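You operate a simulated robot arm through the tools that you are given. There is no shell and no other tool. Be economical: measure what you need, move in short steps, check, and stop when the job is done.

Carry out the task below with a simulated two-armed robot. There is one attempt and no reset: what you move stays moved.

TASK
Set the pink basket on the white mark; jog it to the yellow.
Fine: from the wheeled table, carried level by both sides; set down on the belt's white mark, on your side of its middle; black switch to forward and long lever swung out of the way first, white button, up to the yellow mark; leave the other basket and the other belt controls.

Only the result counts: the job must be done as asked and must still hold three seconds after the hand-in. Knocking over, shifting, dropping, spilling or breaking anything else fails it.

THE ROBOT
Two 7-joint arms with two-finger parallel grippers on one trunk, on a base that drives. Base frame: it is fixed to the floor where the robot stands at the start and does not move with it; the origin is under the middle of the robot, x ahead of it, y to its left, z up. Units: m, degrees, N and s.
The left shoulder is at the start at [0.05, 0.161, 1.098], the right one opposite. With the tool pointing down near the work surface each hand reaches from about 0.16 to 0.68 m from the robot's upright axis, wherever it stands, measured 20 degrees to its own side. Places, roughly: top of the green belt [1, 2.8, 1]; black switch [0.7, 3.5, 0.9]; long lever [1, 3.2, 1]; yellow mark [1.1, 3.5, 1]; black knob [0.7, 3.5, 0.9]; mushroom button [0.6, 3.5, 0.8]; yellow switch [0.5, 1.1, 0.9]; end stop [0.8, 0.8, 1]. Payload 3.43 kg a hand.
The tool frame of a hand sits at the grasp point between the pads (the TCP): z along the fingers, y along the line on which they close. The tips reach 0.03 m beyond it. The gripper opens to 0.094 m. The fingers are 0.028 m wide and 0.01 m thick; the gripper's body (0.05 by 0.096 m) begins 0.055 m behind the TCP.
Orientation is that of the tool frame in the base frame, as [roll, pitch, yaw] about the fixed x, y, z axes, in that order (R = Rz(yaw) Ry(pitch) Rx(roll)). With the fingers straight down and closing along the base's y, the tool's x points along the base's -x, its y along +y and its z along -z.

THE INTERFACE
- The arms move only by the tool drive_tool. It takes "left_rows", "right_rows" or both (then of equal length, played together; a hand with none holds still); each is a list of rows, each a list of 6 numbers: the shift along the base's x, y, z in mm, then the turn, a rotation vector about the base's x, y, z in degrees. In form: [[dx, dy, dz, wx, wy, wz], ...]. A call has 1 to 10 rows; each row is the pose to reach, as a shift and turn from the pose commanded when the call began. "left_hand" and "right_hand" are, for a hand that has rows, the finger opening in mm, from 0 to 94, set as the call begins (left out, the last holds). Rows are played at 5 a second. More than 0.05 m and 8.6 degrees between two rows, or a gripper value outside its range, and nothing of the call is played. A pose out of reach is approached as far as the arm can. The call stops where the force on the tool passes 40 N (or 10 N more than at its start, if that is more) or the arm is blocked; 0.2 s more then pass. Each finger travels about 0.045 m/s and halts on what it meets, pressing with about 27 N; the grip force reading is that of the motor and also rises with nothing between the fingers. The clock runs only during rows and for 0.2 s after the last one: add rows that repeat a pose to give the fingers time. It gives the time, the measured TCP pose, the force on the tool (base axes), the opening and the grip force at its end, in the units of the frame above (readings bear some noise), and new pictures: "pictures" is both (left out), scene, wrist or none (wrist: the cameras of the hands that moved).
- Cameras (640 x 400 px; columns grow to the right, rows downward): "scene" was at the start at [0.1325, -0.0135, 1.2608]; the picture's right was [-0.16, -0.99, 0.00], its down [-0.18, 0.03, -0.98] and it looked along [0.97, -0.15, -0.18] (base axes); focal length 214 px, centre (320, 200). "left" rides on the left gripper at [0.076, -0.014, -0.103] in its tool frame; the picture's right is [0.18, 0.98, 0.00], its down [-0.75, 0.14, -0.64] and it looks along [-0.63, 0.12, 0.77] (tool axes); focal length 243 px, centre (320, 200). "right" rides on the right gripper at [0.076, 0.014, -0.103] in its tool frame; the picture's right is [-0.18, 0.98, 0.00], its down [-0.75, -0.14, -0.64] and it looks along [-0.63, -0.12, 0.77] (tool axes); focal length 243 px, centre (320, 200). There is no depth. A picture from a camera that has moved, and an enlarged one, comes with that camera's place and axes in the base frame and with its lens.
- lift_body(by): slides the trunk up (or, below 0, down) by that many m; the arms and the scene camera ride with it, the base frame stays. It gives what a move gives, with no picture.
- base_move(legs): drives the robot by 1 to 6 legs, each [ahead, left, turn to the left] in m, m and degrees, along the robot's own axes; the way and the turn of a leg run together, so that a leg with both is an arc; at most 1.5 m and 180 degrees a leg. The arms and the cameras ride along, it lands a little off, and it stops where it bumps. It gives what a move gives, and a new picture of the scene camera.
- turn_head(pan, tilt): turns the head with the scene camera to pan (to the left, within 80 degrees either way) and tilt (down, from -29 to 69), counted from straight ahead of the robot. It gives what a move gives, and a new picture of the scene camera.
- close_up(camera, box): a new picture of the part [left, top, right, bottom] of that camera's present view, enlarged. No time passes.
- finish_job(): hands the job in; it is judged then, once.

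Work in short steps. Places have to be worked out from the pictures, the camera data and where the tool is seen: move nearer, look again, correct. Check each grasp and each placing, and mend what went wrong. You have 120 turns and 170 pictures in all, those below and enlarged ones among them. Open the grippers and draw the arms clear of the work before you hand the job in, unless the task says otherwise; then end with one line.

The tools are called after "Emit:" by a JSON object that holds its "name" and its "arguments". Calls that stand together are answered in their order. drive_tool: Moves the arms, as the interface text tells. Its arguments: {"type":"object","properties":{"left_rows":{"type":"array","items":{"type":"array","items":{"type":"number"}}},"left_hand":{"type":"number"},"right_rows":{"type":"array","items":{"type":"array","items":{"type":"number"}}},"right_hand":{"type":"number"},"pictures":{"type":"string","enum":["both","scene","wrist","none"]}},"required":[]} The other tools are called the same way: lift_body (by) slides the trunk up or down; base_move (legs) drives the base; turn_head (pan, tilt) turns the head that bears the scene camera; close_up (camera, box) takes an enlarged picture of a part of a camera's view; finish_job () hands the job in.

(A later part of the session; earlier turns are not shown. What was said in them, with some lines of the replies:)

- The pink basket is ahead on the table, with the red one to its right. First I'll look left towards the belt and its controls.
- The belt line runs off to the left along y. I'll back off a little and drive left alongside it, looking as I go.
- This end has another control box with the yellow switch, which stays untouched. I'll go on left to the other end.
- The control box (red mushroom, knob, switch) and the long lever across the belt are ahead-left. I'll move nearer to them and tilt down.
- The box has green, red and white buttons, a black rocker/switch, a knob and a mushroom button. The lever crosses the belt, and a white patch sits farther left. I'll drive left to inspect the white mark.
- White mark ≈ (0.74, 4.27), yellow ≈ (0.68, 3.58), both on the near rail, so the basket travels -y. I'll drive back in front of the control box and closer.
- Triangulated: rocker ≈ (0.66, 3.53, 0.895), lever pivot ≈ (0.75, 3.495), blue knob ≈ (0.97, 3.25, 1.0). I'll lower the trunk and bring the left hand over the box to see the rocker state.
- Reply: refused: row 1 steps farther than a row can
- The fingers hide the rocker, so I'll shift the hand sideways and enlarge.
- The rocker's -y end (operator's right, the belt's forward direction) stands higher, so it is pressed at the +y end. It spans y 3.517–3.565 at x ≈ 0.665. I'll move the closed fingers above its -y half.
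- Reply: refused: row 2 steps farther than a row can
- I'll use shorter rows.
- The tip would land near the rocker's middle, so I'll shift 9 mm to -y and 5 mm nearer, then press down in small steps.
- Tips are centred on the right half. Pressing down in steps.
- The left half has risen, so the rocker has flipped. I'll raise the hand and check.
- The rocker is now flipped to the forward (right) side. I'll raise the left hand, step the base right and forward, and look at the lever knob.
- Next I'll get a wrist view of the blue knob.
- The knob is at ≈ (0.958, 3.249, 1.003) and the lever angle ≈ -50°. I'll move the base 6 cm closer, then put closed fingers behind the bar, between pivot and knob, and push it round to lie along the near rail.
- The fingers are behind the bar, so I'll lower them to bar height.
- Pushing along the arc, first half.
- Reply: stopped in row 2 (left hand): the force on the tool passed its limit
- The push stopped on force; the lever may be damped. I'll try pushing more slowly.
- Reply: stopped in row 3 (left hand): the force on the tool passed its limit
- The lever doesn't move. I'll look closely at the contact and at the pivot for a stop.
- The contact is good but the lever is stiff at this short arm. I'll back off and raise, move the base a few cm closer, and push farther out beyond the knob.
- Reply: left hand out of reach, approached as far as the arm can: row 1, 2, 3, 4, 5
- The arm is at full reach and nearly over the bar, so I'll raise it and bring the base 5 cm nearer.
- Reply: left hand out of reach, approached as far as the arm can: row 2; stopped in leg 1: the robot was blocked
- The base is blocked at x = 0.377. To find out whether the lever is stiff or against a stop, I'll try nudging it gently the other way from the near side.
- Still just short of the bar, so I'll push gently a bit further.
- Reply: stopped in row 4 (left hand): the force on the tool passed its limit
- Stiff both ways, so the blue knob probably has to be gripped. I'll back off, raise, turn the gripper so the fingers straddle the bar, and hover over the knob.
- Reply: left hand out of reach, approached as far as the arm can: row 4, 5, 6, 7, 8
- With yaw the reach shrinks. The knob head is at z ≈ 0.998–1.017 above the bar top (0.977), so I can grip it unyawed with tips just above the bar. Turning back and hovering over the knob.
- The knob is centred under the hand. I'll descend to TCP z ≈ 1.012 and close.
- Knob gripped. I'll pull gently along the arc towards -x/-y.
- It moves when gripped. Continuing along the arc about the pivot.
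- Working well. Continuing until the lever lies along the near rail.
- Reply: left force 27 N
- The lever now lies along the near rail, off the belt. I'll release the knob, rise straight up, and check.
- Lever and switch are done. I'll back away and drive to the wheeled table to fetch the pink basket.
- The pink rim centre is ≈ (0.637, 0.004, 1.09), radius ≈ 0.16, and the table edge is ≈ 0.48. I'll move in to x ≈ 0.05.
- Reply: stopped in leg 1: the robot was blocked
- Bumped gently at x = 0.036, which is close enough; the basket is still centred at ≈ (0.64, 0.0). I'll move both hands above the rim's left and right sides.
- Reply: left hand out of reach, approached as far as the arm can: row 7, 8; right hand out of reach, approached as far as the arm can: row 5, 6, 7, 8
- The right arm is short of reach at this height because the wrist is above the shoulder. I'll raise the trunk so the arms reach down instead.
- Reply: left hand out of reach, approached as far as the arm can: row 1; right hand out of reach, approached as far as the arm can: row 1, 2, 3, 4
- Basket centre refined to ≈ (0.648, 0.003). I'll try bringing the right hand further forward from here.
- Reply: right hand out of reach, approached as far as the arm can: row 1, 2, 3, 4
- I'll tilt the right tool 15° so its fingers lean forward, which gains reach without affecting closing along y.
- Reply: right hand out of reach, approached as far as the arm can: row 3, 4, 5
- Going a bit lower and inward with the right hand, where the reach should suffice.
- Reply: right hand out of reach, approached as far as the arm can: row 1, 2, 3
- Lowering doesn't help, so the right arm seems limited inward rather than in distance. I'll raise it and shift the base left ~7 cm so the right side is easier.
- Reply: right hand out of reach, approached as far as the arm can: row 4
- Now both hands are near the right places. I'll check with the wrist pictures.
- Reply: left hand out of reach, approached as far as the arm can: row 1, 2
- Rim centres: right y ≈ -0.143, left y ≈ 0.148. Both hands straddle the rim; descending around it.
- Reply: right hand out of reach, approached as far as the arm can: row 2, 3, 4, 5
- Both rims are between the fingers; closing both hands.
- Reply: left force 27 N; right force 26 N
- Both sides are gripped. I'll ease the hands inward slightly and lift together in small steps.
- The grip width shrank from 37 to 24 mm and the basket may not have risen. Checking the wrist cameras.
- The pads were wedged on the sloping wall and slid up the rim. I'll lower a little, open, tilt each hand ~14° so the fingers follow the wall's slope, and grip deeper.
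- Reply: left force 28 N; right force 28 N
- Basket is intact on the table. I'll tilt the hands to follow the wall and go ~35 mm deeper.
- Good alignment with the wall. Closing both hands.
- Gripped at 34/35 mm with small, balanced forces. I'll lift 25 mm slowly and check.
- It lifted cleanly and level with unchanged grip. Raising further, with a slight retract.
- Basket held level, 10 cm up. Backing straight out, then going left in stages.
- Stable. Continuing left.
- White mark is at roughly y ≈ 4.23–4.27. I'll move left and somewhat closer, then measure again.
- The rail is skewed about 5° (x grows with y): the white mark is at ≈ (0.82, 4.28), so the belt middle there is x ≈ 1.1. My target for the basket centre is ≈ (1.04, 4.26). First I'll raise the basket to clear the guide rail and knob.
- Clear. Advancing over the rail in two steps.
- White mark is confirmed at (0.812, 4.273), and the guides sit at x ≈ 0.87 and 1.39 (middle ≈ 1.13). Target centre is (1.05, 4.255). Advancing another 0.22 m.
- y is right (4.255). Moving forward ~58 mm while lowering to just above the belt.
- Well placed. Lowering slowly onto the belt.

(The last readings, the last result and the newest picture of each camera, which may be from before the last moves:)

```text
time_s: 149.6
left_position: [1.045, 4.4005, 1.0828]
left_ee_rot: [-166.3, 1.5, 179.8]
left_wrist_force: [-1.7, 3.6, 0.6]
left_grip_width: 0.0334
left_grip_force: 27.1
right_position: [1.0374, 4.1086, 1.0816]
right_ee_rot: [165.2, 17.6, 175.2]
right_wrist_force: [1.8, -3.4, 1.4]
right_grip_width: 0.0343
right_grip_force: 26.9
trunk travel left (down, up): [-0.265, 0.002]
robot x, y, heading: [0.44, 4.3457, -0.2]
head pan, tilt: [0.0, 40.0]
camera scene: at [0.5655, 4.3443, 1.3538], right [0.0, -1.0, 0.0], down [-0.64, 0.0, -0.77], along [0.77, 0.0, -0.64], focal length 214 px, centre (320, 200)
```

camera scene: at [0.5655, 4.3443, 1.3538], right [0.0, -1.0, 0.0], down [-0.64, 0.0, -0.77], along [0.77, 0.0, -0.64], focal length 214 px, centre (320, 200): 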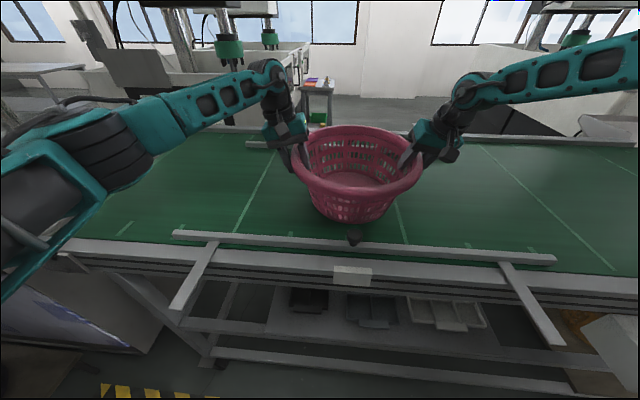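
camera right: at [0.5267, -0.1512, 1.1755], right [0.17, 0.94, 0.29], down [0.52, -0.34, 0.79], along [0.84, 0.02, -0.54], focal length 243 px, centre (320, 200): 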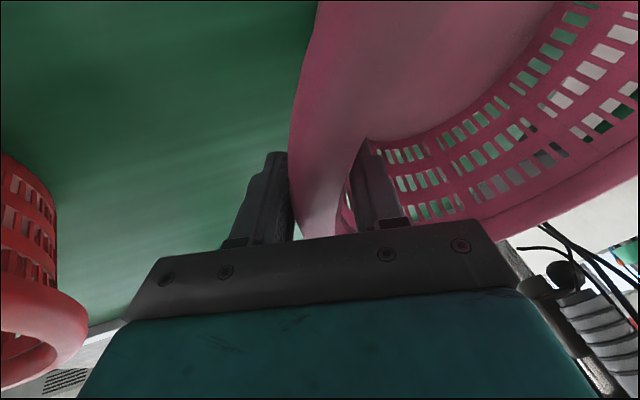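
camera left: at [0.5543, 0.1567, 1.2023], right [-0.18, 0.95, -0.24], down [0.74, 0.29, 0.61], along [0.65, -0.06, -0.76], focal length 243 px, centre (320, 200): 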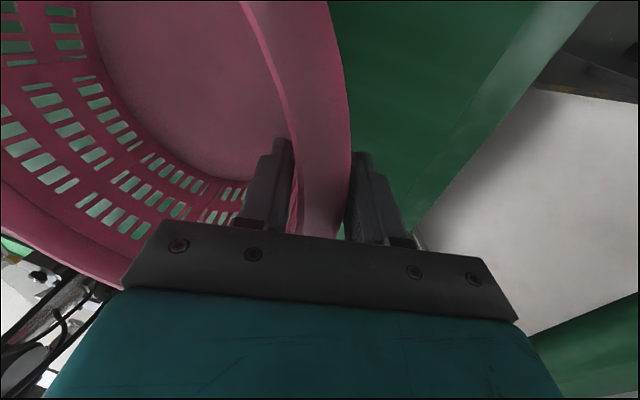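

Nearly in contact. A few more millimetres.

Emit:
{"name": "drive_tool", "arguments": {"left_rows": [[0, 0, -2, 0, 0, 0], [0, 0, -4, 0, 0, 0], [0, 0, -5, 0, 0, 0]], "right_rows": [[0, 0, -2, 0, 0, 0], [0, 0, -4, 0, 0, 0], [0, 0, -5, 0, 0, 0]], "pictures": "none"}}

Emit:
{"name": "close_up", "arguments": {"camera": "scene", "box": [260, 110, 460, 290]}}

```text
time_s: 150.4
left_position: [1.0449, 4.4013, 1.0805]
left_ee_rot: [-166.0, 1.9, 179.9]
left_wrist_force: [7.9, 3.1, 19.4]
left_grip_width: 0.0335
left_grip_force: 27.1
right_position: [1.0387, 4.109, 1.0798]
right_ee_rot: [165.1, 18.1, 175.1]
right_wrist_force: [10.7, -6.7, 21.1]
right_grip_width: 0.035
right_grip_force: 26.8
trunk travel left (down, up): [-0.265, 0.002]
robot x, y, heading: [0.4388, 4.3428, -0.3]
head pan, tilt: [0.0, 40.0]
```

```text
2.22 times, centred on (360, 200) of scene
camera zoom: at [0.5644, 4.3445, 1.3544], right [0.0, -1.0, 0.0], down [-0.64, 0.0, -0.77], along [0.77, 0.0, -0.64], focal length 477 px, centre (231, 200)
```

zoom: 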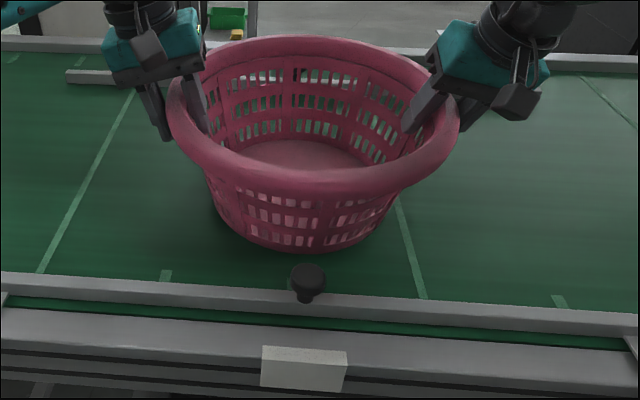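

Firm contact with the belt. I'll relieve the pressing by 4 mm and open both hands.

Emit:
{"name": "drive_tool", "arguments": {"left_rows": [[0, 0, 2, 0, 0, 0], [0, 0, 2, 0, 0, 0], [0, 0, 2, 0, 0, 0], [0, 0, 2, 0, 0, 0], [0, 0, 2, 0, 0, 0], [0, 0, 2, 0, 0, 0]], "right_rows": [[0, 0, 2, 0, 0, 0], [0, 0, 2, 0, 0, 0], [0, 0, 2, 0, 0, 0], [0, 0, 2, 0, 0, 0], [0, 0, 2, 0, 0, 0], [0, 0, 2, 0, 0, 0]], "left_hand": 94, "right_hand": 94, "pictures": "both"}}

```text
time_s: 151.8
left_position: [1.0453, 4.4014, 1.0791]
left_ee_rot: [-166.2, 1.5, 179.7]
left_wrist_force: [-0.2, -0.3, -0.4]
left_grip_width: 0.0943
left_grip_force: 0.0
right_position: [1.0373, 4.1094, 1.079]
right_ee_rot: [165.2, 17.6, 175.1]
right_wrist_force: [0.4, -0.2, -0.2]
right_grip_width: 0.094
right_grip_force: 0.1
trunk travel left (down, up): [-0.265, 0.002]
robot x, y, heading: [0.4396, 4.3406, 0.1]
head pan, tilt: [0.0, 40.0]
camera scene: at [0.5657, 4.3443, 1.3537], right [0.0, -1.0, 0.0], down [-0.64, 0.0, -0.77], along [0.77, 0.0, -0.64], focal length 214 px, centre (320, 200)
camera right: at [0.933, 4.1049, 1.1531], right [0.18, 0.94, 0.29], down [0.51, -0.34, 0.79], along [0.84, 0.01, -0.54], focal length 243 px, centre (320, 200)
camera left: at [0.9641, 4.4127, 1.1799], right [-0.18, 0.95, -0.24], down [0.74, 0.29, 0.61], along [0.65, -0.07, -0.76], focal length 243 px, centre (320, 200)
```

scene: 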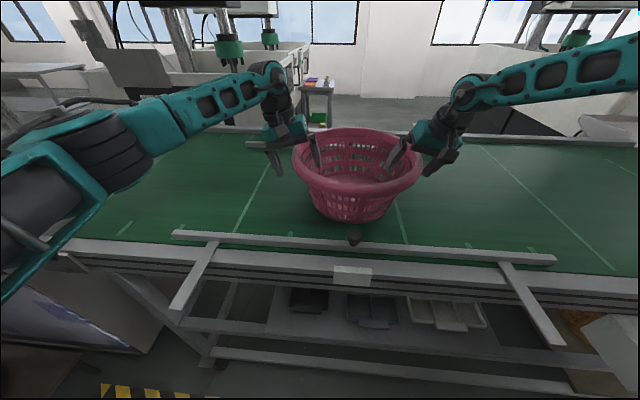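
right: 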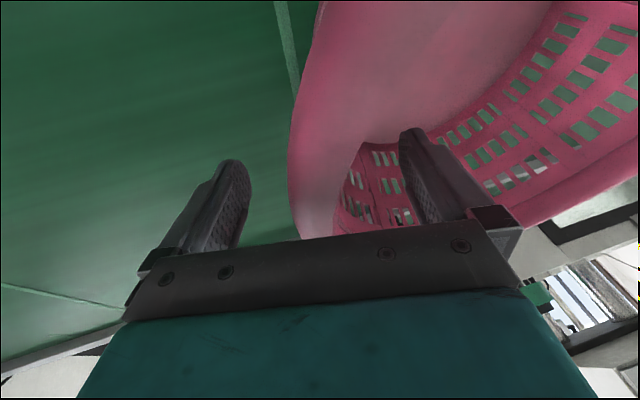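
left: 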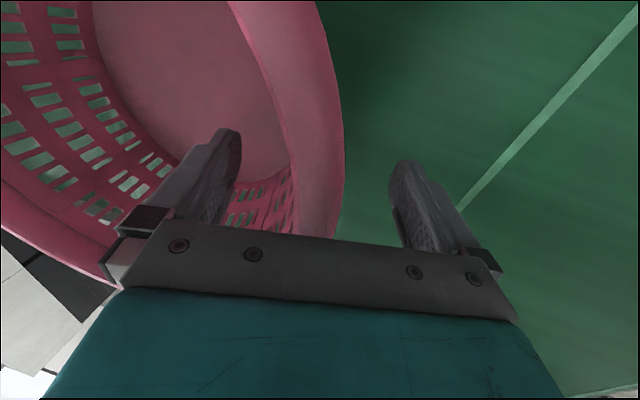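

Released cleanly. Withdrawing the hands up along their tool axes.

Emit:
{"name": "drive_tool", "arguments": {"left_rows": [[0, 5, 20, 0, 0, 0], [0, 10, 40, 0, 0, 0], [0, 15, 60, 0, 0, 0], [-10, 20, 80, 0, 0, 0], [-30, 22, 100, 5, 0, 0], [-60, 22, 115, 10, 0, 0], [-95, 22, 125, 14, 0, 0]], "right_rows": [[-6, -5, 20, 0, 0, 0], [-12, -10, 40, 0, 0, 0], [-18, -15, 60, 0, 0, 0], [-28, -20, 80, 0, 0, 0], [-48, -22, 100, -5, 0, 0], [-78, -22, 115, -10, 0, 0], [-110, -22, 125, -14, 0, 0]], "pictures": "scene"}}

```text
time_s: 153.4
left_position: [0.9494, 4.4226, 1.2028]
left_ee_rot: [179.7, 1.5, 179.5]
left_wrist_force: [-1.1, 0.6, -0.9]
left_grip_width: 0.0941
left_grip_force: 0.1
right_position: [0.9266, 4.0879, 1.2052]
right_ee_rot: [180.0, 18.2, 179.8]
right_wrist_force: [-0.9, -0.7, 0.2]
right_grip_width: 0.0943
right_grip_force: 0.2
trunk travel left (down, up): [-0.265, 0.002]
robot x, y, heading: [0.4416, 4.3418, -0.2]
head pan, tilt: [0.0, 40.0]
camera scene: at [0.5642, 4.3445, 1.3539], right [0.0, -1.0, 0.0], down [-0.64, 0.0, -0.77], along [0.77, 0.0, -0.64], focal length 214 px, centre (320, 200)
```

scene: 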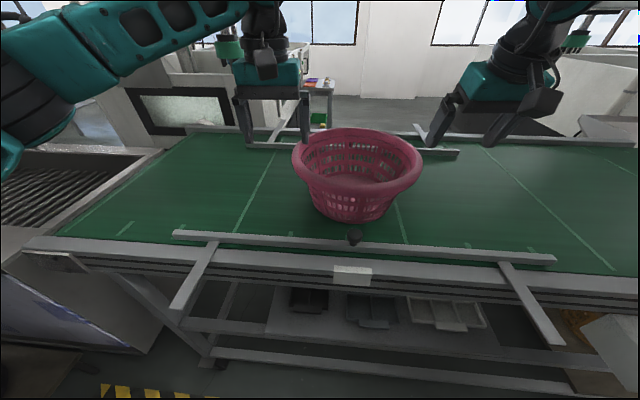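

The basket stands on the white mark, ~(1.03, 4.254). Before jogging I'll recheck the lever's position relative to the skewed rail: back off and drive to it.

Emit:
{"name": "base_move", "arguments": {"legs": [[-0.4, 0, 0], [0, -1.25, 0]]}}

Emit:
{"name": "turn_head", "arguments": {"pan": 0, "tilt": 35}}

```text
time_s: 161.8
left_position: [0.5445, 3.1694, 1.2023]
left_ee_rot: [179.8, 1.3, 179.1]
left_wrist_force: [-1.0, -0.4, -0.5]
left_grip_width: 0.0938
left_grip_force: 0.0
right_position: [0.5194, 2.8341, 1.2035]
right_ee_rot: [179.9, 18.3, 179.5]
right_wrist_force: [-0.7, 0.6, 0.9]
right_grip_width: 0.094
right_grip_force: 0.0
trunk travel left (down, up): [-0.265, 0.002]
robot x, y, heading: [0.0308, 3.0923, -0.5]
head pan, tilt: [0.0, 40.0]
camera scene: at [0.1595, 3.0935, 1.3537], right [-0.01, -1.0, 0.0], down [-0.64, 0.01, -0.77], along [0.77, -0.01, -0.64], focal length 214 px, centre (320, 200)
```

scene: 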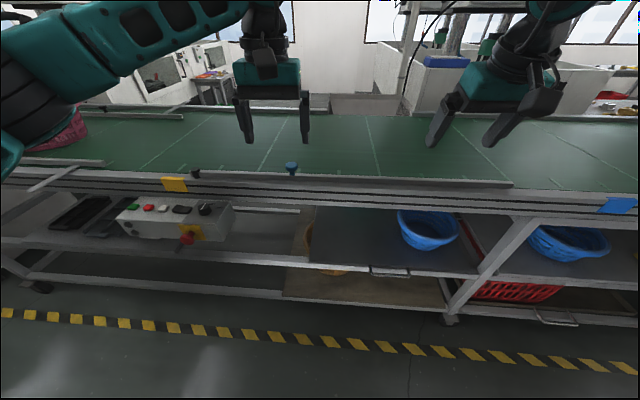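

```text
time_s: 162.5
left_position: [0.5448, 3.17, 1.2027]
left_ee_rot: [179.9, 1.3, 179.1]
left_wrist_force: [-0.7, -0.3, -0.2]
left_grip_width: 0.0941
left_grip_force: 0.0
right_position: [0.5188, 2.8343, 1.2036]
right_ee_rot: [-180.0, 18.2, 179.4]
right_wrist_force: [0.7, -0.5, -1.1]
right_grip_width: 0.0941
right_grip_force: 0.0
trunk travel left (down, up): [-0.265, 0.002]
robot x, y, heading: [0.0348, 3.0947, -0.4]
head pan, tilt: [0.0, 35.0]
camera scene: at [0.1626, 3.0937, 1.3612], right [-0.01, -1.0, 0.0], down [-0.57, 0.01, -0.82], along [0.82, -0.01, -0.57], focal length 214 px, centre (320, 200)
```

scene: 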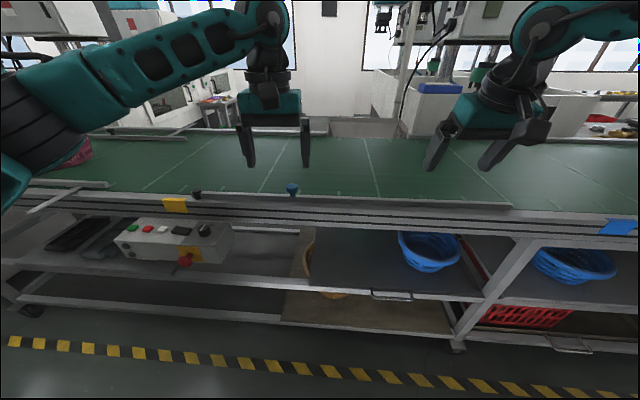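

Emit:
{"name": "close_up", "arguments": {"camera": "scene", "box": [150, 130, 550, 260]}}

```text
1.60 times, centred on (350, 195) of scene
camera zoom: at [0.1626, 3.0937, 1.3612], right [-0.01, -1.0, 0.0], down [-0.57, 0.01, -0.82], along [0.82, -0.01, -0.57], focal length 343 px, centre (272, 208)
```

zoom: 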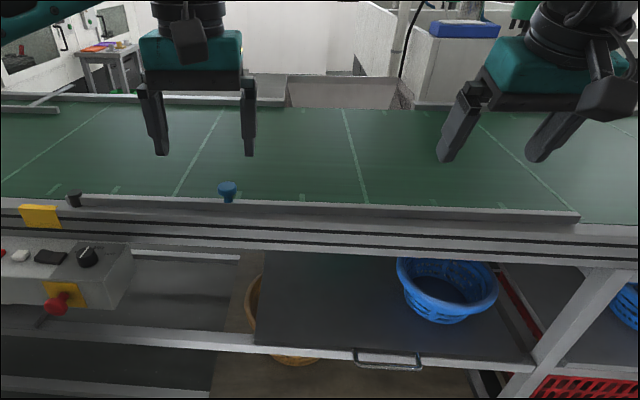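

The lever lies along the near rail, clear of the basket's lane. Now I'll go to the control box to jog with the white button.

Emit:
{"name": "base_move", "arguments": {"legs": [[0.03, 0.32, 0.4]]}}

Emit:
{"name": "drive_tool", "arguments": {"left_rows": [[0, 25, 0, 0, 0, 0], [0, 45, -10, 0, 0, 0], [0, 60, -20, 0, 0, 0], [0, 75, -30, 0, 0, 0]], "right_rows": [[-40, -10, 0, 0, 5, 0], [-80, -20, 0, 0, 10, 0], [-120, -30, 0, 0, 15, 0], [-160, -40, 0, 0, 18, 0]], "left_hand": 0, "pictures": "none"}}

Emit:
{"name": "lift_body", "arguments": {"by": -0.1}}

Emit:
{"name": "turn_head", "arguments": {"pan": 30, "tilt": 30}}

```text
time_s: 164.7
left_position: [0.5776, 3.4914, 1.2045]
left_ee_rot: [179.7, 1.4, 179.2]
left_wrist_force: [0.0, -0.1, -0.4]
left_grip_width: 0.094
left_grip_force: 0.1
right_position: [0.5537, 3.1575, 1.2038]
right_ee_rot: [-180.0, 18.3, 179.5]
right_wrist_force: [0.8, 0.3, 0.0]
right_grip_width: 0.0939
right_grip_force: 0.1
trunk travel left (down, up): [-0.265, 0.002]
robot x, y, heading: [0.0679, 3.4178, -0.4]
head pan, tilt: [0.0, 35.0]
camera scene: at [0.1955, 3.4158, 1.3613], right [-0.01, -1.0, 0.0], down [-0.57, 0.0, -0.82], along [0.82, -0.01, -0.57], focal length 214 px, centre (320, 200)
```

scene: 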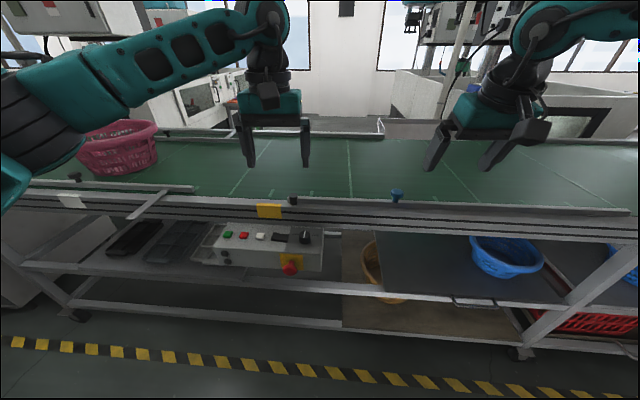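

```text
time_s: 165.7
left_position: [0.5766, 3.5649, 1.1747]
left_ee_rot: [179.8, 1.4, 179.1]
left_wrist_force: [-0.2, 0.4, -1.0]
left_grip_width: 0.0053
left_grip_force: 0.0
right_position: [0.3931, 3.1154, 1.203]
right_ee_rot: [-180.0, 0.2, 179.6]
right_wrist_force: [-0.2, 0.6, -0.2]
right_grip_width: 0.0939
right_grip_force: 0.1
trunk travel left (down, up): [-0.265, 0.002]
robot x, y, heading: [0.0664, 3.4143, -0.2]
head pan, tilt: [0.0, 35.0]
```

```text
time_s: 167.0
left_position: [0.5773, 3.5648, 1.0745]
left_ee_rot: [179.8, 1.4, 179.1]
left_wrist_force: [0.4, -0.8, 0.3]
left_grip_width: 0.0
left_grip_force: 27.0
right_position: [0.3921, 3.116, 1.1033]
right_ee_rot: [-179.8, 0.2, 179.4]
right_wrist_force: [0.3, -0.4, -0.4]
right_grip_width: 0.0939
right_grip_force: 0.1
trunk travel left (down, up): [-0.165, 0.102]
robot x, y, heading: [0.0662, 3.4159, -0.4]
head pan, tilt: [0.0, 35.0]
```

```text
time_s: 167.9
left_position: [0.578, 3.5657, 1.0737]
left_ee_rot: [179.7, 1.4, 179.2]
left_wrist_force: [-0.2, 0.0, 0.1]
left_grip_width: 0.0
left_grip_force: 27.5
right_position: [0.3925, 3.1172, 1.1028]
right_ee_rot: [-179.9, 0.2, 179.5]
right_wrist_force: [-0.4, 0.4, -0.3]
right_grip_width: 0.094
right_grip_force: 0.0
trunk travel left (down, up): [-0.165, 0.102]
robot x, y, heading: [0.0658, 3.4168, -0.6]
head pan, tilt: [30.0, 30.0]
camera scene: at [0.1861, 3.4605, 1.2691], right [0.49, -0.87, 0.0], down [-0.44, -0.25, -0.87], along [0.75, 0.43, -0.5], focal length 214 px, centre (320, 200)
```

scene: 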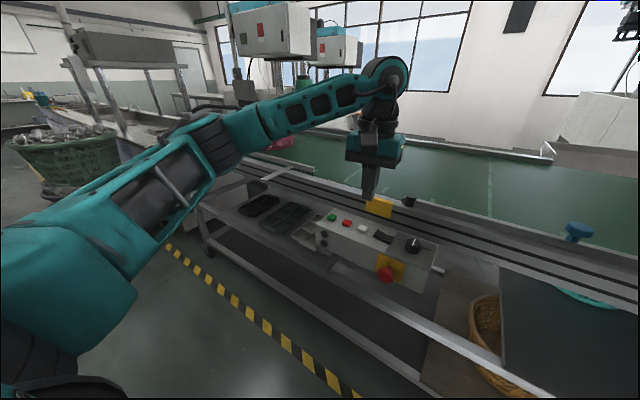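

Moving the closed left fingers above the white button (≈ 0.652, 3.589).

Emit:
{"name": "drive_tool", "arguments": {"left_rows": [[25, 8, -20, 0, 0, 0], [50, 16, -50, 0, 0, 0], [74, 24, -85, 0, 0, 0], [74, 24, -110, 0, 0, 0]], "pictures": "none"}}

Emit:
{"name": "turn_head", "arguments": {"pan": 5, "tilt": 28}}

Emit:
{"name": "close_up", "arguments": {"camera": "scene", "box": [210, 170, 370, 270]}}

Emit:
{"name": "close_up", "arguments": {"camera": "left", "box": [240, 100, 400, 200]}}

```text
time_s: 168.9
left_position: [0.6534, 3.5912, 0.9635]
left_ee_rot: [179.8, 1.4, 179.1]
left_wrist_force: [-0.2, -0.3, 0.8]
left_grip_width: 0.0
left_grip_force: 26.9
right_position: [0.3934, 3.1155, 1.1025]
right_ee_rot: [180.0, 0.2, 179.5]
right_wrist_force: [-0.2, -0.1, -0.2]
right_grip_width: 0.094
right_grip_force: 0.1
trunk travel left (down, up): [-0.165, 0.102]
robot x, y, heading: [0.0652, 3.4188, -0.5]
head pan, tilt: [30.0, 30.0]
```

```text
time_s: 169.8
left_position: [0.6526, 3.5905, 0.9636]
left_ee_rot: [179.8, 1.5, 179.2]
left_wrist_force: [0.1, 0.3, 0.1]
left_grip_width: 0.0002
left_grip_force: 26.6
right_position: [0.3936, 3.1164, 1.1025]
right_ee_rot: [-180.0, 0.1, 179.6]
right_wrist_force: [-0.1, 0.0, -0.6]
right_grip_width: 0.0942
right_grip_force: 0.0
trunk travel left (down, up): [-0.165, 0.102]
robot x, y, heading: [0.0656, 3.415, -0.4]
head pan, tilt: [5.0, 28.0]
camera scene: at [0.1983, 3.4233, 1.2722], right [0.08, -1.0, 0.0], down [-0.47, -0.04, -0.88], along [0.88, 0.07, -0.47], focal length 214 px, centre (320, 200)
```

scene: 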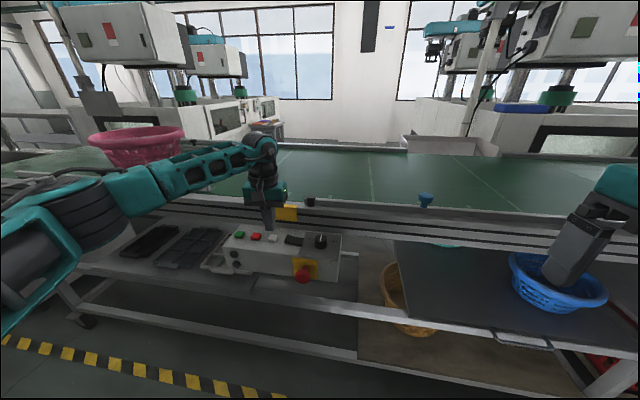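

```text
4.00 times, centred on (290, 220) of scene
camera zoom: at [0.1983, 3.4233, 1.2722], right [0.08, -1.0, 0.0], down [-0.47, -0.04, -0.88], along [0.88, 0.07, -0.47], focal length 858 px, centre (440, 120)
```

zoom: 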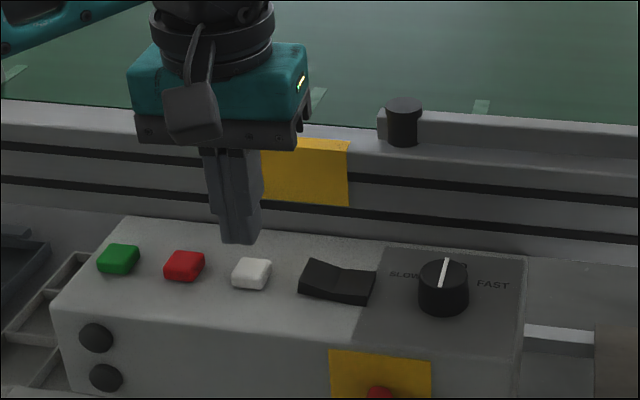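

```text
4.00 times, centred on (320, 150) of left
camera zoom: at [0.5722, 3.5781, 1.0642], right [-0.17, 0.99, 0.0], down [0.74, 0.13, 0.66], along [0.65, 0.11, -0.75], focal length 970 px, centre (320, 400)
```

zoom: 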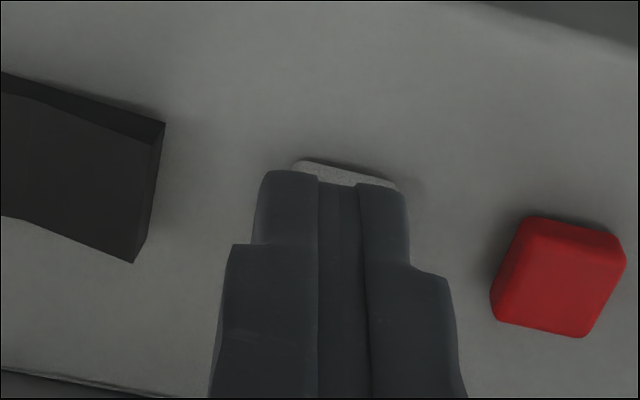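

Aligned over the white button. I'll press down in small steps; the clock only runs during my rows, so I can check the motion.

Emit:
{"name": "drive_tool", "arguments": {"left_rows": [[1, 0, -12, 0, 0, 0], [1, 0, -20, 0, 0, 0], [1, 0, -24, 0, 0, 0], [1, 0, -27, 0, 0, 0]], "pictures": "none"}}

Emit:
{"name": "close_up", "arguments": {"camera": "scene", "box": [50, 90, 370, 290]}}

```text
time_s: 170.8
left_position: [0.652, 3.5902, 0.9361]
left_ee_rot: [179.8, 1.4, 179.1]
left_wrist_force: [0.1, -0.1, -0.5]
left_grip_width: 0.0
left_grip_force: 27.1
right_position: [0.3931, 3.1165, 1.1031]
right_ee_rot: [-179.9, 0.2, 179.4]
right_wrist_force: [0.5, 0.9, 0.4]
right_grip_width: 0.0942
right_grip_force: 0.1
trunk travel left (down, up): [-0.165, 0.102]
robot x, y, heading: [0.0623, 3.4139, -0.5]
head pan, tilt: [5.0, 28.0]
```

```text
2.00 times, centred on (210, 190) of scene
camera zoom: at [0.1983, 3.4233, 1.2722], right [0.08, -1.0, 0.0], down [-0.47, -0.04, -0.88], along [0.88, 0.07, -0.47], focal length 429 px, centre (540, 220)
```

zoom: 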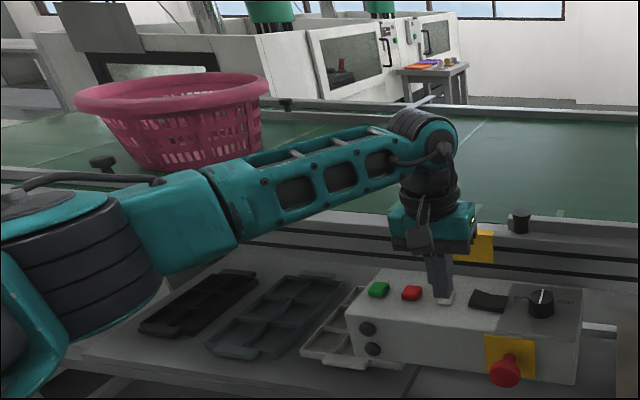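

Not yet in contact. Going further down.

Emit:
{"name": "drive_tool", "arguments": {"left_rows": [[0, 0, -3, 0, 0, 0], [0, 0, -6, 0, 0, 0], [0, 0, -9, 0, 0, 0]], "pictures": "none"}}

Emit:
{"name": "close_up", "arguments": {"camera": "scene", "box": [50, 90, 370, 290]}}

```text
time_s: 171.6
left_position: [0.6519, 3.5891, 0.9275]
left_ee_rot: [179.8, 1.4, 179.1]
left_wrist_force: [1.1, -0.2, -0.3]
left_grip_width: 0.0
left_grip_force: 27.3
right_position: [0.3936, 3.116, 1.1037]
right_ee_rot: [-179.9, 0.3, 179.4]
right_wrist_force: [-0.2, -0.3, 0.1]
right_grip_width: 0.0943
right_grip_force: 0.0
trunk travel left (down, up): [-0.165, 0.102]
robot x, y, heading: [0.0637, 3.413, -0.2]
head pan, tilt: [5.0, 28.0]
```

```text
2.00 times, centred on (210, 190) of scene
camera zoom: at [0.1984, 3.4232, 1.2722], right [0.08, -1.0, 0.0], down [-0.47, -0.04, -0.88], along [0.88, 0.07, -0.47], focal length 429 px, centre (540, 220)
```

zoom: 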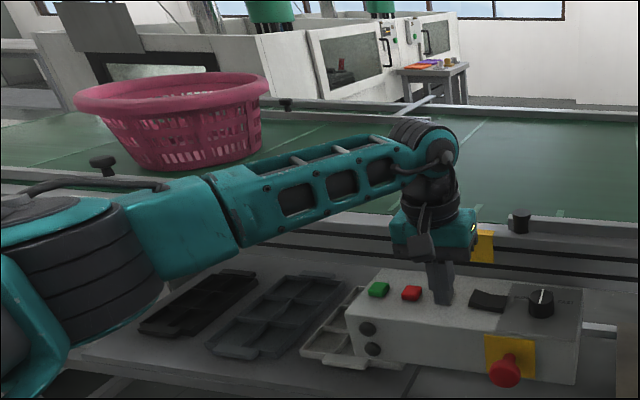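

Emit:
{"name": "drive_tool", "arguments": {"left_rows": [[0, 0, -3, 0, 0, 0], [0, 0, -6, 0, 0, 0]], "pictures": "none"}}

Emit:
{"name": "close_up", "arguments": {"camera": "scene", "box": [50, 90, 370, 290]}}

```text
time_s: 172.2
left_position: [0.6519, 3.59, 0.9217]
left_ee_rot: [179.8, 1.5, 179.2]
left_wrist_force: [-0.7, -0.9, 0.4]
left_grip_width: 0.0
left_grip_force: 26.9
right_position: [0.3934, 3.1162, 1.1022]
right_ee_rot: [-179.8, 0.3, 179.5]
right_wrist_force: [0.7, -0.1, -0.5]
right_grip_width: 0.0943
right_grip_force: 0.0
trunk travel left (down, up): [-0.165, 0.102]
robot x, y, heading: [0.0632, 3.4142, -0.6]
head pan, tilt: [5.0, 28.0]
```

```text
2.00 times, centred on (210, 190) of scene
camera zoom: at [0.1983, 3.4232, 1.2722], right [0.08, -1.0, 0.0], down [-0.47, -0.04, -0.88], along [0.88, 0.07, -0.47], focal length 429 px, centre (540, 220)
```

zoom: 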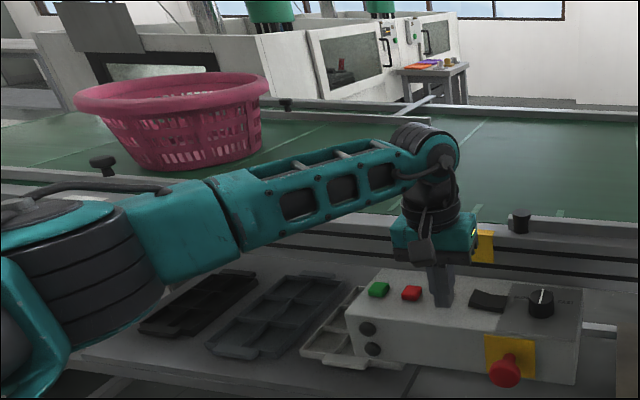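

Emit:
{"name": "drive_tool", "arguments": {"left_rows": [[0, 0, -3, 0, 0, 0], [0, 0, -5, 0, 0, 0]], "pictures": "none"}}

Emit:
{"name": "close_up", "arguments": {"camera": "scene", "box": [60, 100, 380, 300]}}

Emit:
{"name": "close_up", "arguments": {"camera": "scene", "box": [230, 210, 310, 260]}}

```text
time_s: 172.8
left_position: [0.6522, 3.5899, 0.9156]
left_ee_rot: [179.8, 1.4, 179.2]
left_wrist_force: [0.7, -1.2, -0.2]
left_grip_width: 0.0
left_grip_force: 26.9
right_position: [0.3939, 3.1168, 1.104]
right_ee_rot: [180.0, 0.2, 179.6]
right_wrist_force: [0.1, -0.1, 0.3]
right_grip_width: 0.094
right_grip_force: 0.2
trunk travel left (down, up): [-0.165, 0.102]
robot x, y, heading: [0.0678, 3.418, -0.5]
head pan, tilt: [5.0, 28.0]
```

```text
2.00 times, centred on (220, 200) of scene
camera zoom: at [0.1983, 3.4232, 1.2722], right [0.08, -1.0, 0.0], down [-0.47, -0.04, -0.88], along [0.88, 0.07, -0.47], focal length 429 px, centre (520, 200)
```

zoom: 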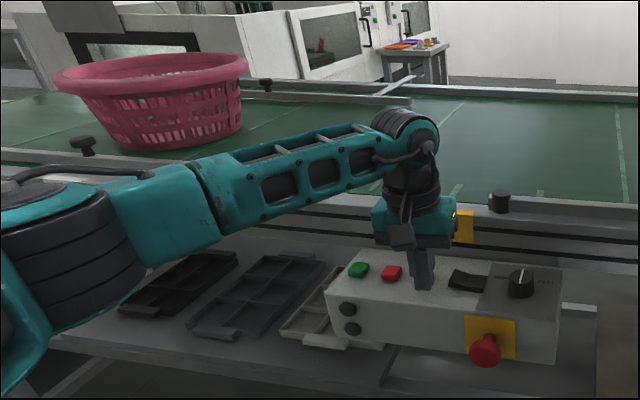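

```text
8.00 times, centred on (270, 235) of scene
camera zoom: at [0.1983, 3.4232, 1.2722], right [0.08, -1.0, 0.0], down [-0.47, -0.04, -0.88], along [0.88, 0.07, -0.47], focal length 1716 px, centre (720, -80)
```

zoom: 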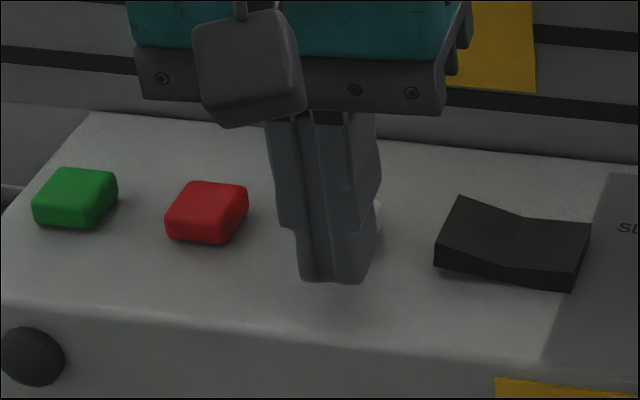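

The fingers came down just in front of the button; its true position is ≈ (0.677, 3.592, 0.888). I'll rise, shift +25 mm in x and check.

Emit:
{"name": "drive_tool", "arguments": {"left_rows": [[0, 0, 10, 0, 0, 0], [0, 0, 20, 0, 0, 0], [13, 1, 20, 0, 0, 0], [25, 2, 20, 0, 0, 0], [25, 2, 14, 0, 0, 0]], "pictures": "none"}}

Emit:
{"name": "close_up", "arguments": {"camera": "scene", "box": [230, 210, 310, 260]}}

Emit:
{"name": "close_up", "arguments": {"camera": "left", "box": [240, 100, 400, 200]}}

```text
time_s: 174.0
left_position: [0.6792, 3.5932, 0.9297]
left_ee_rot: [179.8, 1.3, 179.2]
left_wrist_force: [0.5, 0.2, -0.3]
left_grip_width: 0.0001
left_grip_force: 26.6
right_position: [0.3916, 3.1146, 1.1027]
right_ee_rot: [-179.9, 0.2, 179.5]
right_wrist_force: [-0.1, -0.3, -0.6]
right_grip_width: 0.0937
right_grip_force: 0.1
trunk travel left (down, up): [-0.165, 0.102]
robot x, y, heading: [0.0654, 3.4173, -0.5]
head pan, tilt: [5.0, 28.0]
```

```text
8.00 times, centred on (270, 235) of scene
camera zoom: at [0.1984, 3.4233, 1.2722], right [0.08, -1.0, 0.0], down [-0.47, -0.04, -0.88], along [0.88, 0.07, -0.47], focal length 1716 px, centre (720, -80)
```

zoom: 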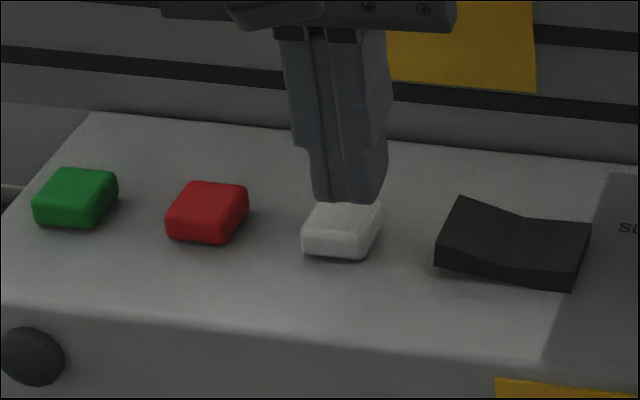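

```text
4.00 times, centred on (320, 150) of left
camera zoom: at [0.5983, 3.5791, 1.0306], right [-0.17, 0.99, 0.0], down [0.74, 0.13, 0.66], along [0.65, 0.11, -0.75], focal length 970 px, centre (320, 400)
```

zoom: 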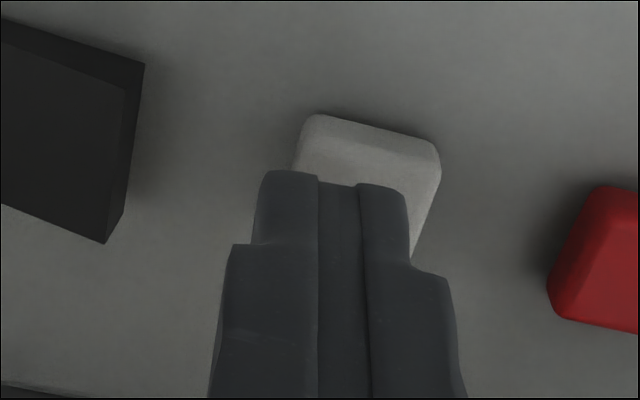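

Now the tips are directly above the button. Pressing down in small steps.

Emit:
{"name": "drive_tool", "arguments": {"left_rows": [[-2, 3, -6, 0, 0, 0], [-2, 3, -10, 0, 0, 0], [-2, 3, -13, 0, 0, 0]], "pictures": "none"}}

Emit:
{"name": "close_up", "arguments": {"camera": "scene", "box": [60, 100, 380, 300]}}

```text
time_s: 174.8
left_position: [0.6768, 3.5956, 0.918]
left_ee_rot: [179.8, 1.5, 179.1]
left_wrist_force: [-0.1, -0.5, -0.1]
left_grip_width: 0.0002
left_grip_force: 26.8
right_position: [0.3933, 3.1167, 1.1029]
right_ee_rot: [-179.9, 0.2, 179.4]
right_wrist_force: [0.6, 0.6, -0.2]
right_grip_width: 0.0942
right_grip_force: 0.1
trunk travel left (down, up): [-0.165, 0.102]
robot x, y, heading: [0.067, 3.4176, -0.2]
head pan, tilt: [5.0, 28.0]
```

```text
2.00 times, centred on (220, 200) of scene
camera zoom: at [0.1983, 3.4232, 1.2723], right [0.08, -1.0, 0.0], down [-0.47, -0.04, -0.88], along [0.88, 0.07, -0.47], focal length 429 px, centre (520, 200)
```

zoom: 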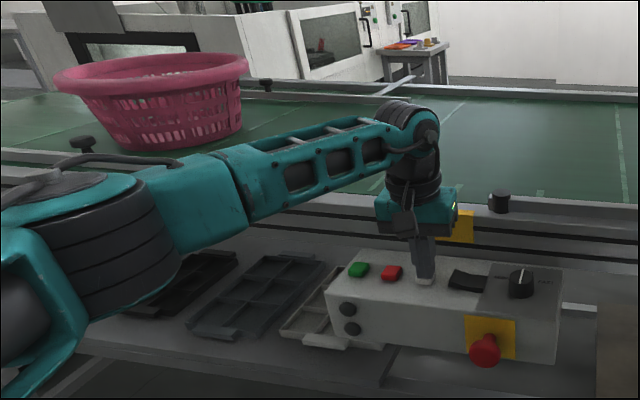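

Emit:
{"name": "drive_tool", "arguments": {"left_rows": [[0, 0, -2, 0, 0, 0], [0, 0, -4, 0, 0, 0], [0, 0, -6, 0, 0, 0]], "pictures": "none"}}

Emit:
{"name": "close_up", "arguments": {"camera": "scene", "box": [60, 100, 380, 300]}}

```text
time_s: 175.6
left_position: [0.6761, 3.5945, 0.912]
left_ee_rot: [179.8, 1.5, 179.2]
left_wrist_force: [2.8, 0.3, 5.6]
left_grip_width: 0.0
left_grip_force: 26.7
right_position: [0.3923, 3.1167, 1.1026]
right_ee_rot: [-179.9, 0.2, 179.5]
right_wrist_force: [-0.1, -0.6, -0.3]
right_grip_width: 0.094
right_grip_force: 0.1
trunk travel left (down, up): [-0.165, 0.102]
robot x, y, heading: [0.0663, 3.4144, -0.5]
head pan, tilt: [5.0, 28.0]
```

```text
2.00 times, centred on (220, 200) of scene
camera zoom: at [0.198, 3.4231, 1.2724], right [0.08, -1.0, 0.0], down [-0.47, -0.04, -0.88], along [0.88, 0.07, -0.47], focal length 429 px, centre (520, 200)
```

zoom: 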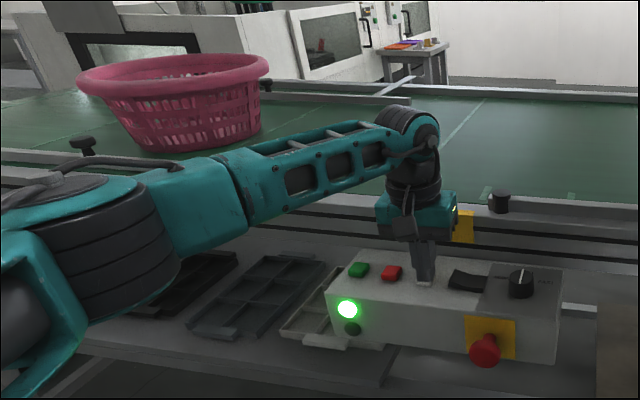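

The belt is jogging (green lamp) and the basket moves toward yellow. Holding 1 s and measuring.

Emit:
{"name": "drive_tool", "arguments": {"left_rows": [[0, 0, 0, 0, 0, 0], [0, 0, 0, 0, 0, 0], [0, 0, 0, 0, 0, 0], [0, 0, 0, 0, 0, 0]], "pictures": "scene"}}

```text
time_s: 176.6
left_position: [0.6761, 3.5949, 0.9126]
left_ee_rot: [179.9, 1.4, 179.2]
left_wrist_force: [2.7, 0.9, 9.3]
left_grip_width: 0.0
left_grip_force: 26.9
right_position: [0.3927, 3.1155, 1.1039]
right_ee_rot: [-179.9, 0.2, 179.5]
right_wrist_force: [0.1, 0.8, -0.5]
right_grip_width: 0.0938
right_grip_force: 0.0
trunk travel left (down, up): [-0.165, 0.102]
robot x, y, heading: [0.0654, 3.4185, -0.3]
head pan, tilt: [5.0, 28.0]
camera scene: at [0.1977, 3.423, 1.2724], right [0.08, -1.0, 0.0], down [-0.47, -0.04, -0.88], along [0.88, 0.07, -0.47], focal length 214 px, centre (320, 200)
```

scene: 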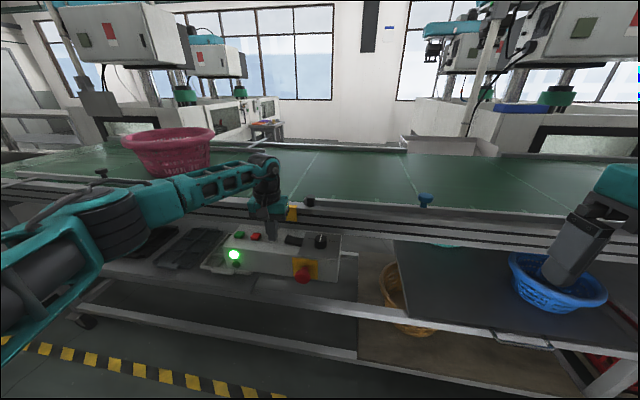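

Speed ≈ 0.095 m/s; the basket is now at y ≈ 4.11 and the target is ≈ 3.56. Holding for 2 s more.

Emit:
{"name": "drive_tool", "arguments": {"left_rows": [[0, 0, 0, 0, 0, 0], [0, 0, 0, 0, 0, 0], [0, 0, 0, 0, 0, 0], [0, 0, 0, 0, 0, 0], [0, 0, 0, 0, 0, 0], [0, 0, 0, 0, 0, 0], [0, 0, 0, 0, 0, 0], [0, 0, 0, 0, 0, 0], [0, 0, 0, 0, 0, 0]], "pictures": "scene"}}

```text
time_s: 178.6
left_position: [0.6759, 3.5947, 0.9122]
left_ee_rot: [179.7, 1.5, 179.2]
left_wrist_force: [0.4, 1.1, 8.4]
left_grip_width: 0.0
left_grip_force: 26.7
right_position: [0.3935, 3.1155, 1.1022]
right_ee_rot: [-179.9, 0.3, 179.5]
right_wrist_force: [0.6, 0.8, 0.2]
right_grip_width: 0.0941
right_grip_force: 0.0
trunk travel left (down, up): [-0.165, 0.102]
robot x, y, heading: [0.0702, 3.415, -0.4]
head pan, tilt: [5.0, 28.0]
camera scene: at [0.1976, 3.423, 1.2724], right [0.08, -1.0, 0.0], down [-0.47, -0.04, -0.88], along [0.88, 0.07, -0.47], focal length 214 px, centre (320, 200)
```

scene: 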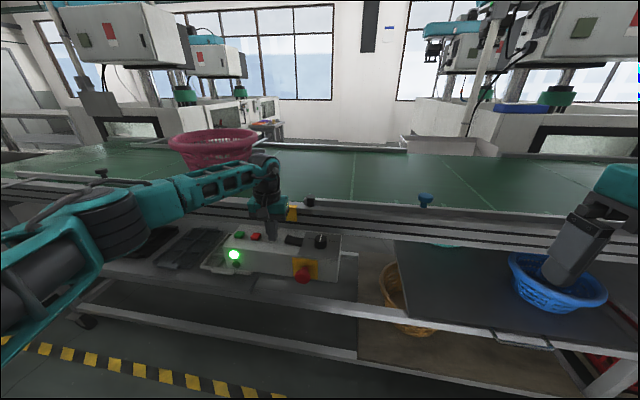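

Basket at y ≈ 3.90. Holding another ~2 s.

Emit:
{"name": "drive_tool", "arguments": {"left_rows": [[0, 0, 0, 0, 0, 0], [0, 0, 0, 0, 0, 0], [0, 0, 0, 0, 0, 0], [0, 0, 0, 0, 0, 0], [0, 0, 0, 0, 0, 0], [0, 0, 0, 0, 0, 0], [0, 0, 0, 0, 0, 0], [0, 0, 0, 0, 0, 0], [0, 0, 0, 0, 0, 0]], "pictures": "scene"}}

```text
time_s: 180.6
left_position: [0.6764, 3.5945, 0.9129]
left_ee_rot: [179.8, 1.5, 179.1]
left_wrist_force: [-0.9, -0.1, 8.8]
left_grip_width: 0.0
left_grip_force: 26.9
right_position: [0.3919, 3.1166, 1.1022]
right_ee_rot: [-179.9, 0.1, 179.5]
right_wrist_force: [0.2, -0.5, -0.3]
right_grip_width: 0.094
right_grip_force: 0.0
trunk travel left (down, up): [-0.165, 0.102]
robot x, y, heading: [0.0636, 3.4163, -0.2]
head pan, tilt: [5.0, 28.0]
camera scene: at [0.1975, 3.423, 1.2724], right [0.08, -1.0, 0.0], down [-0.47, -0.04, -0.88], along [0.88, 0.07, -0.47], focal length 214 px, centre (320, 200)
```

scene: 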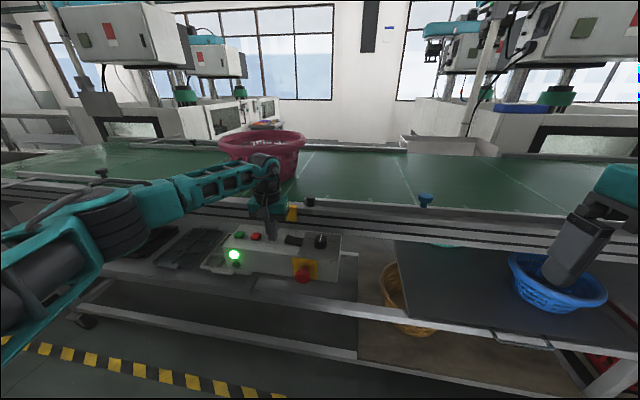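

Basket at y ≈ 3.70. Holding 0.8 s and re-measuring.

Emit:
{"name": "drive_tool", "arguments": {"left_rows": [[0, 0, 0, 0, 0, 0], [0, 0, 0, 0, 0, 0], [0, 0, 0, 0, 0, 0]], "pictures": "none"}}

Emit:
{"name": "close_up", "arguments": {"camera": "scene", "box": [200, 110, 360, 230]}}

```text
time_s: 181.4
left_position: [0.6753, 3.5955, 0.912]
left_ee_rot: [179.8, 1.4, 179.0]
left_wrist_force: [-0.2, 0.1, 9.0]
left_grip_width: 0.0
left_grip_force: 27.6
right_position: [0.392, 3.1166, 1.103]
right_ee_rot: [-179.9, 0.2, 179.5]
right_wrist_force: [0.6, -0.7, 0.0]
right_grip_width: 0.0939
right_grip_force: 0.1
trunk travel left (down, up): [-0.165, 0.102]
robot x, y, heading: [0.066, 3.4146, -0.5]
head pan, tilt: [5.0, 28.0]
```

```text
3.33 times, centred on (280, 170) of scene
camera zoom: at [0.1975, 3.423, 1.2724], right [0.08, -1.0, 0.0], down [-0.47, -0.04, -0.88], along [0.88, 0.07, -0.47], focal length 715 px, centre (453, 300)
```

zoom: 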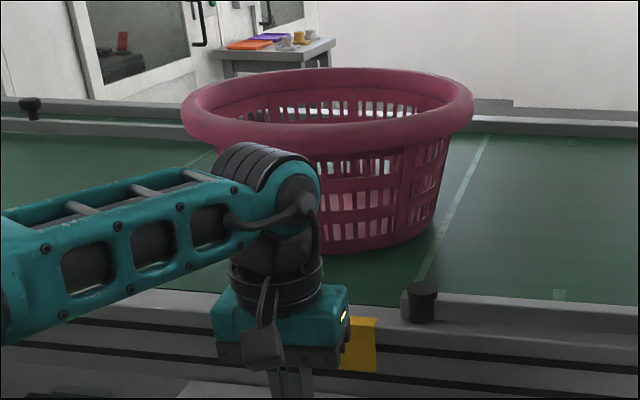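

Basket at y ≈ 3.62; yellow at ≈ 3.572, so the target there is ≈ 3.555. Holding 0.6 s more, then releasing.

Emit:
{"name": "drive_tool", "arguments": {"left_rows": [[0, 0, 0, 0, 0, 0], [0, 0, 0, 0, 0, 0], [0, 0, 0, 0, 0, 0], [0, 0, 12, 0, 0, 0], [0, 0, 30, 0, 0, 0]], "pictures": "none"}}

Emit:
{"name": "close_up", "arguments": {"camera": "scene", "box": [200, 110, 360, 230]}}

```text
time_s: 182.6
left_position: [0.6763, 3.5939, 0.9415]
left_ee_rot: [179.8, 1.4, 179.2]
left_wrist_force: [0.7, 0.5, 0.6]
left_grip_width: 0.0
left_grip_force: 27.1
right_position: [0.3933, 3.1156, 1.1032]
right_ee_rot: [-179.8, 0.2, 179.5]
right_wrist_force: [0.5, 0.5, 0.4]
right_grip_width: 0.0939
right_grip_force: 0.1
trunk travel left (down, up): [-0.165, 0.102]
robot x, y, heading: [0.0657, 3.4197, -0.3]
head pan, tilt: [5.0, 28.0]
```

```text
3.33 times, centred on (280, 170) of scene
camera zoom: at [0.1982, 3.4231, 1.2722], right [0.08, -1.0, 0.0], down [-0.47, -0.04, -0.88], along [0.88, 0.07, -0.47], focal length 715 px, centre (453, 300)
```

zoom: 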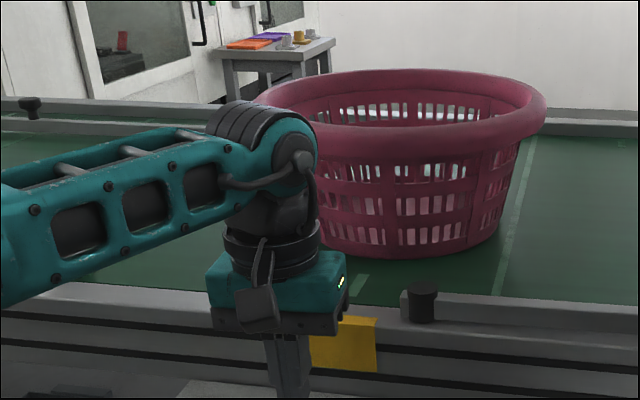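

Light off, basket ≈ at the yellow mark. I'll withdraw the left hand and verify from a clear view.

Emit:
{"name": "drive_tool", "arguments": {"left_rows": [[0, 0, 30, 0, 0, 0], [-20, 0, 65, 0, 0, 0], [-60, 10, 90, 0, 0, 0], [-105, 20, 100, 0, 0, 0], [-150, 30, 110, 0, 0, 0], [-195, 40, 115, 0, 0, 0]], "left_hand": 94, "pictures": "none"}}

Emit:
{"name": "base_move", "arguments": {"legs": [[-0.2, 0.2, 0]]}}

Emit:
{"name": "close_up", "arguments": {"camera": "scene", "box": [200, 110, 440, 260]}}

```text
time_s: 184.0
left_position: [0.4789, 3.6375, 1.0575]
left_ee_rot: [179.8, 1.5, 179.2]
left_wrist_force: [-0.3, 0.9, 0.3]
left_grip_width: 0.0939
left_grip_force: 0.1
right_position: [0.3922, 3.1167, 1.1036]
right_ee_rot: [-179.9, 0.3, 179.6]
right_wrist_force: [-0.3, 0.5, -0.3]
right_grip_width: 0.0942
right_grip_force: 0.2
trunk travel left (down, up): [-0.165, 0.102]
robot x, y, heading: [0.067, 3.4135, -0.3]
head pan, tilt: [5.0, 28.0]
```

```text
time_s: 186.0
left_position: [0.2809, 3.835, 1.0571]
left_ee_rot: [179.9, 1.4, 179.1]
left_wrist_force: [-0.1, -0.5, -0.8]
left_grip_width: 0.0942
left_grip_force: 0.2
right_position: [0.1923, 3.3145, 1.1042]
right_ee_rot: [-179.9, 0.2, 179.4]
right_wrist_force: [-1.0, 0.4, 0.8]
right_grip_width: 0.094
right_grip_force: 0.0
trunk travel left (down, up): [-0.165, 0.102]
robot x, y, heading: [-0.1361, 3.6162, -0.3]
head pan, tilt: [5.0, 28.0]
camera scene: at [-0.0015, 3.6222, 1.2723], right [0.08, -1.0, 0.0], down [-0.47, -0.04, -0.88], along [0.88, 0.07, -0.47], focal length 214 px, centre (320, 200)
```

scene: 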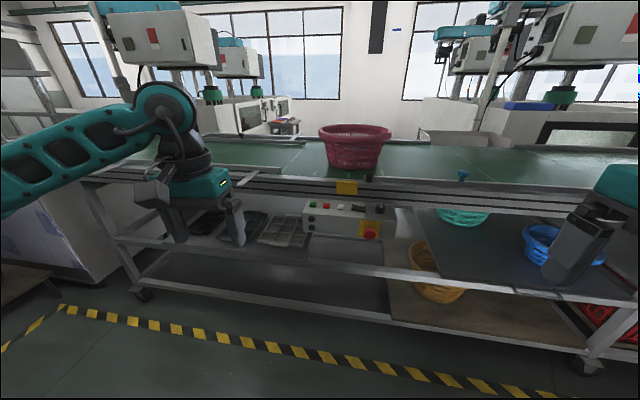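

```text
2.67 times, centred on (320, 185) of scene
camera zoom: at [-0.0015, 3.6222, 1.2723], right [0.08, -1.0, 0.0], down [-0.47, -0.04, -0.88], along [0.88, 0.07, -0.47], focal length 572 px, centre (320, 240)
```

zoom: 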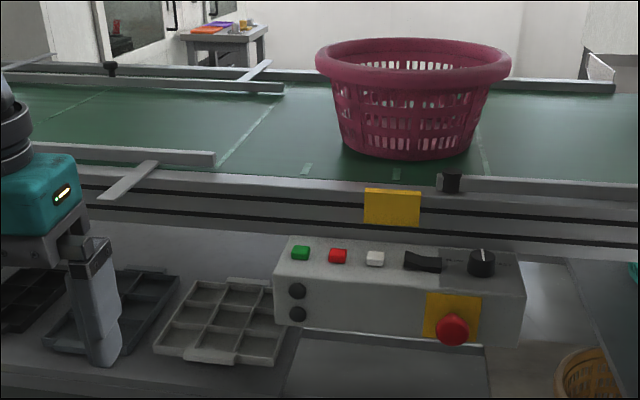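

The lamp is off and the basket stands at the yellow mark (within about 1 cm), upright on the near side. The lever lies along the rail, hands are open and clear. Handing in.

Emit:
{"name": "finish_job", "arguments": {}}

```text
The job is handed in.
```

The pink basket was set on the white mark and jogged forward to the yellow mark. By my measurement it rests about 1 cm past the mark, on the near side of the belt's middle. I flipped the black switch to forward and swung the long lever along the near rail before jogging. The red basket and the other belt controls were left alone.
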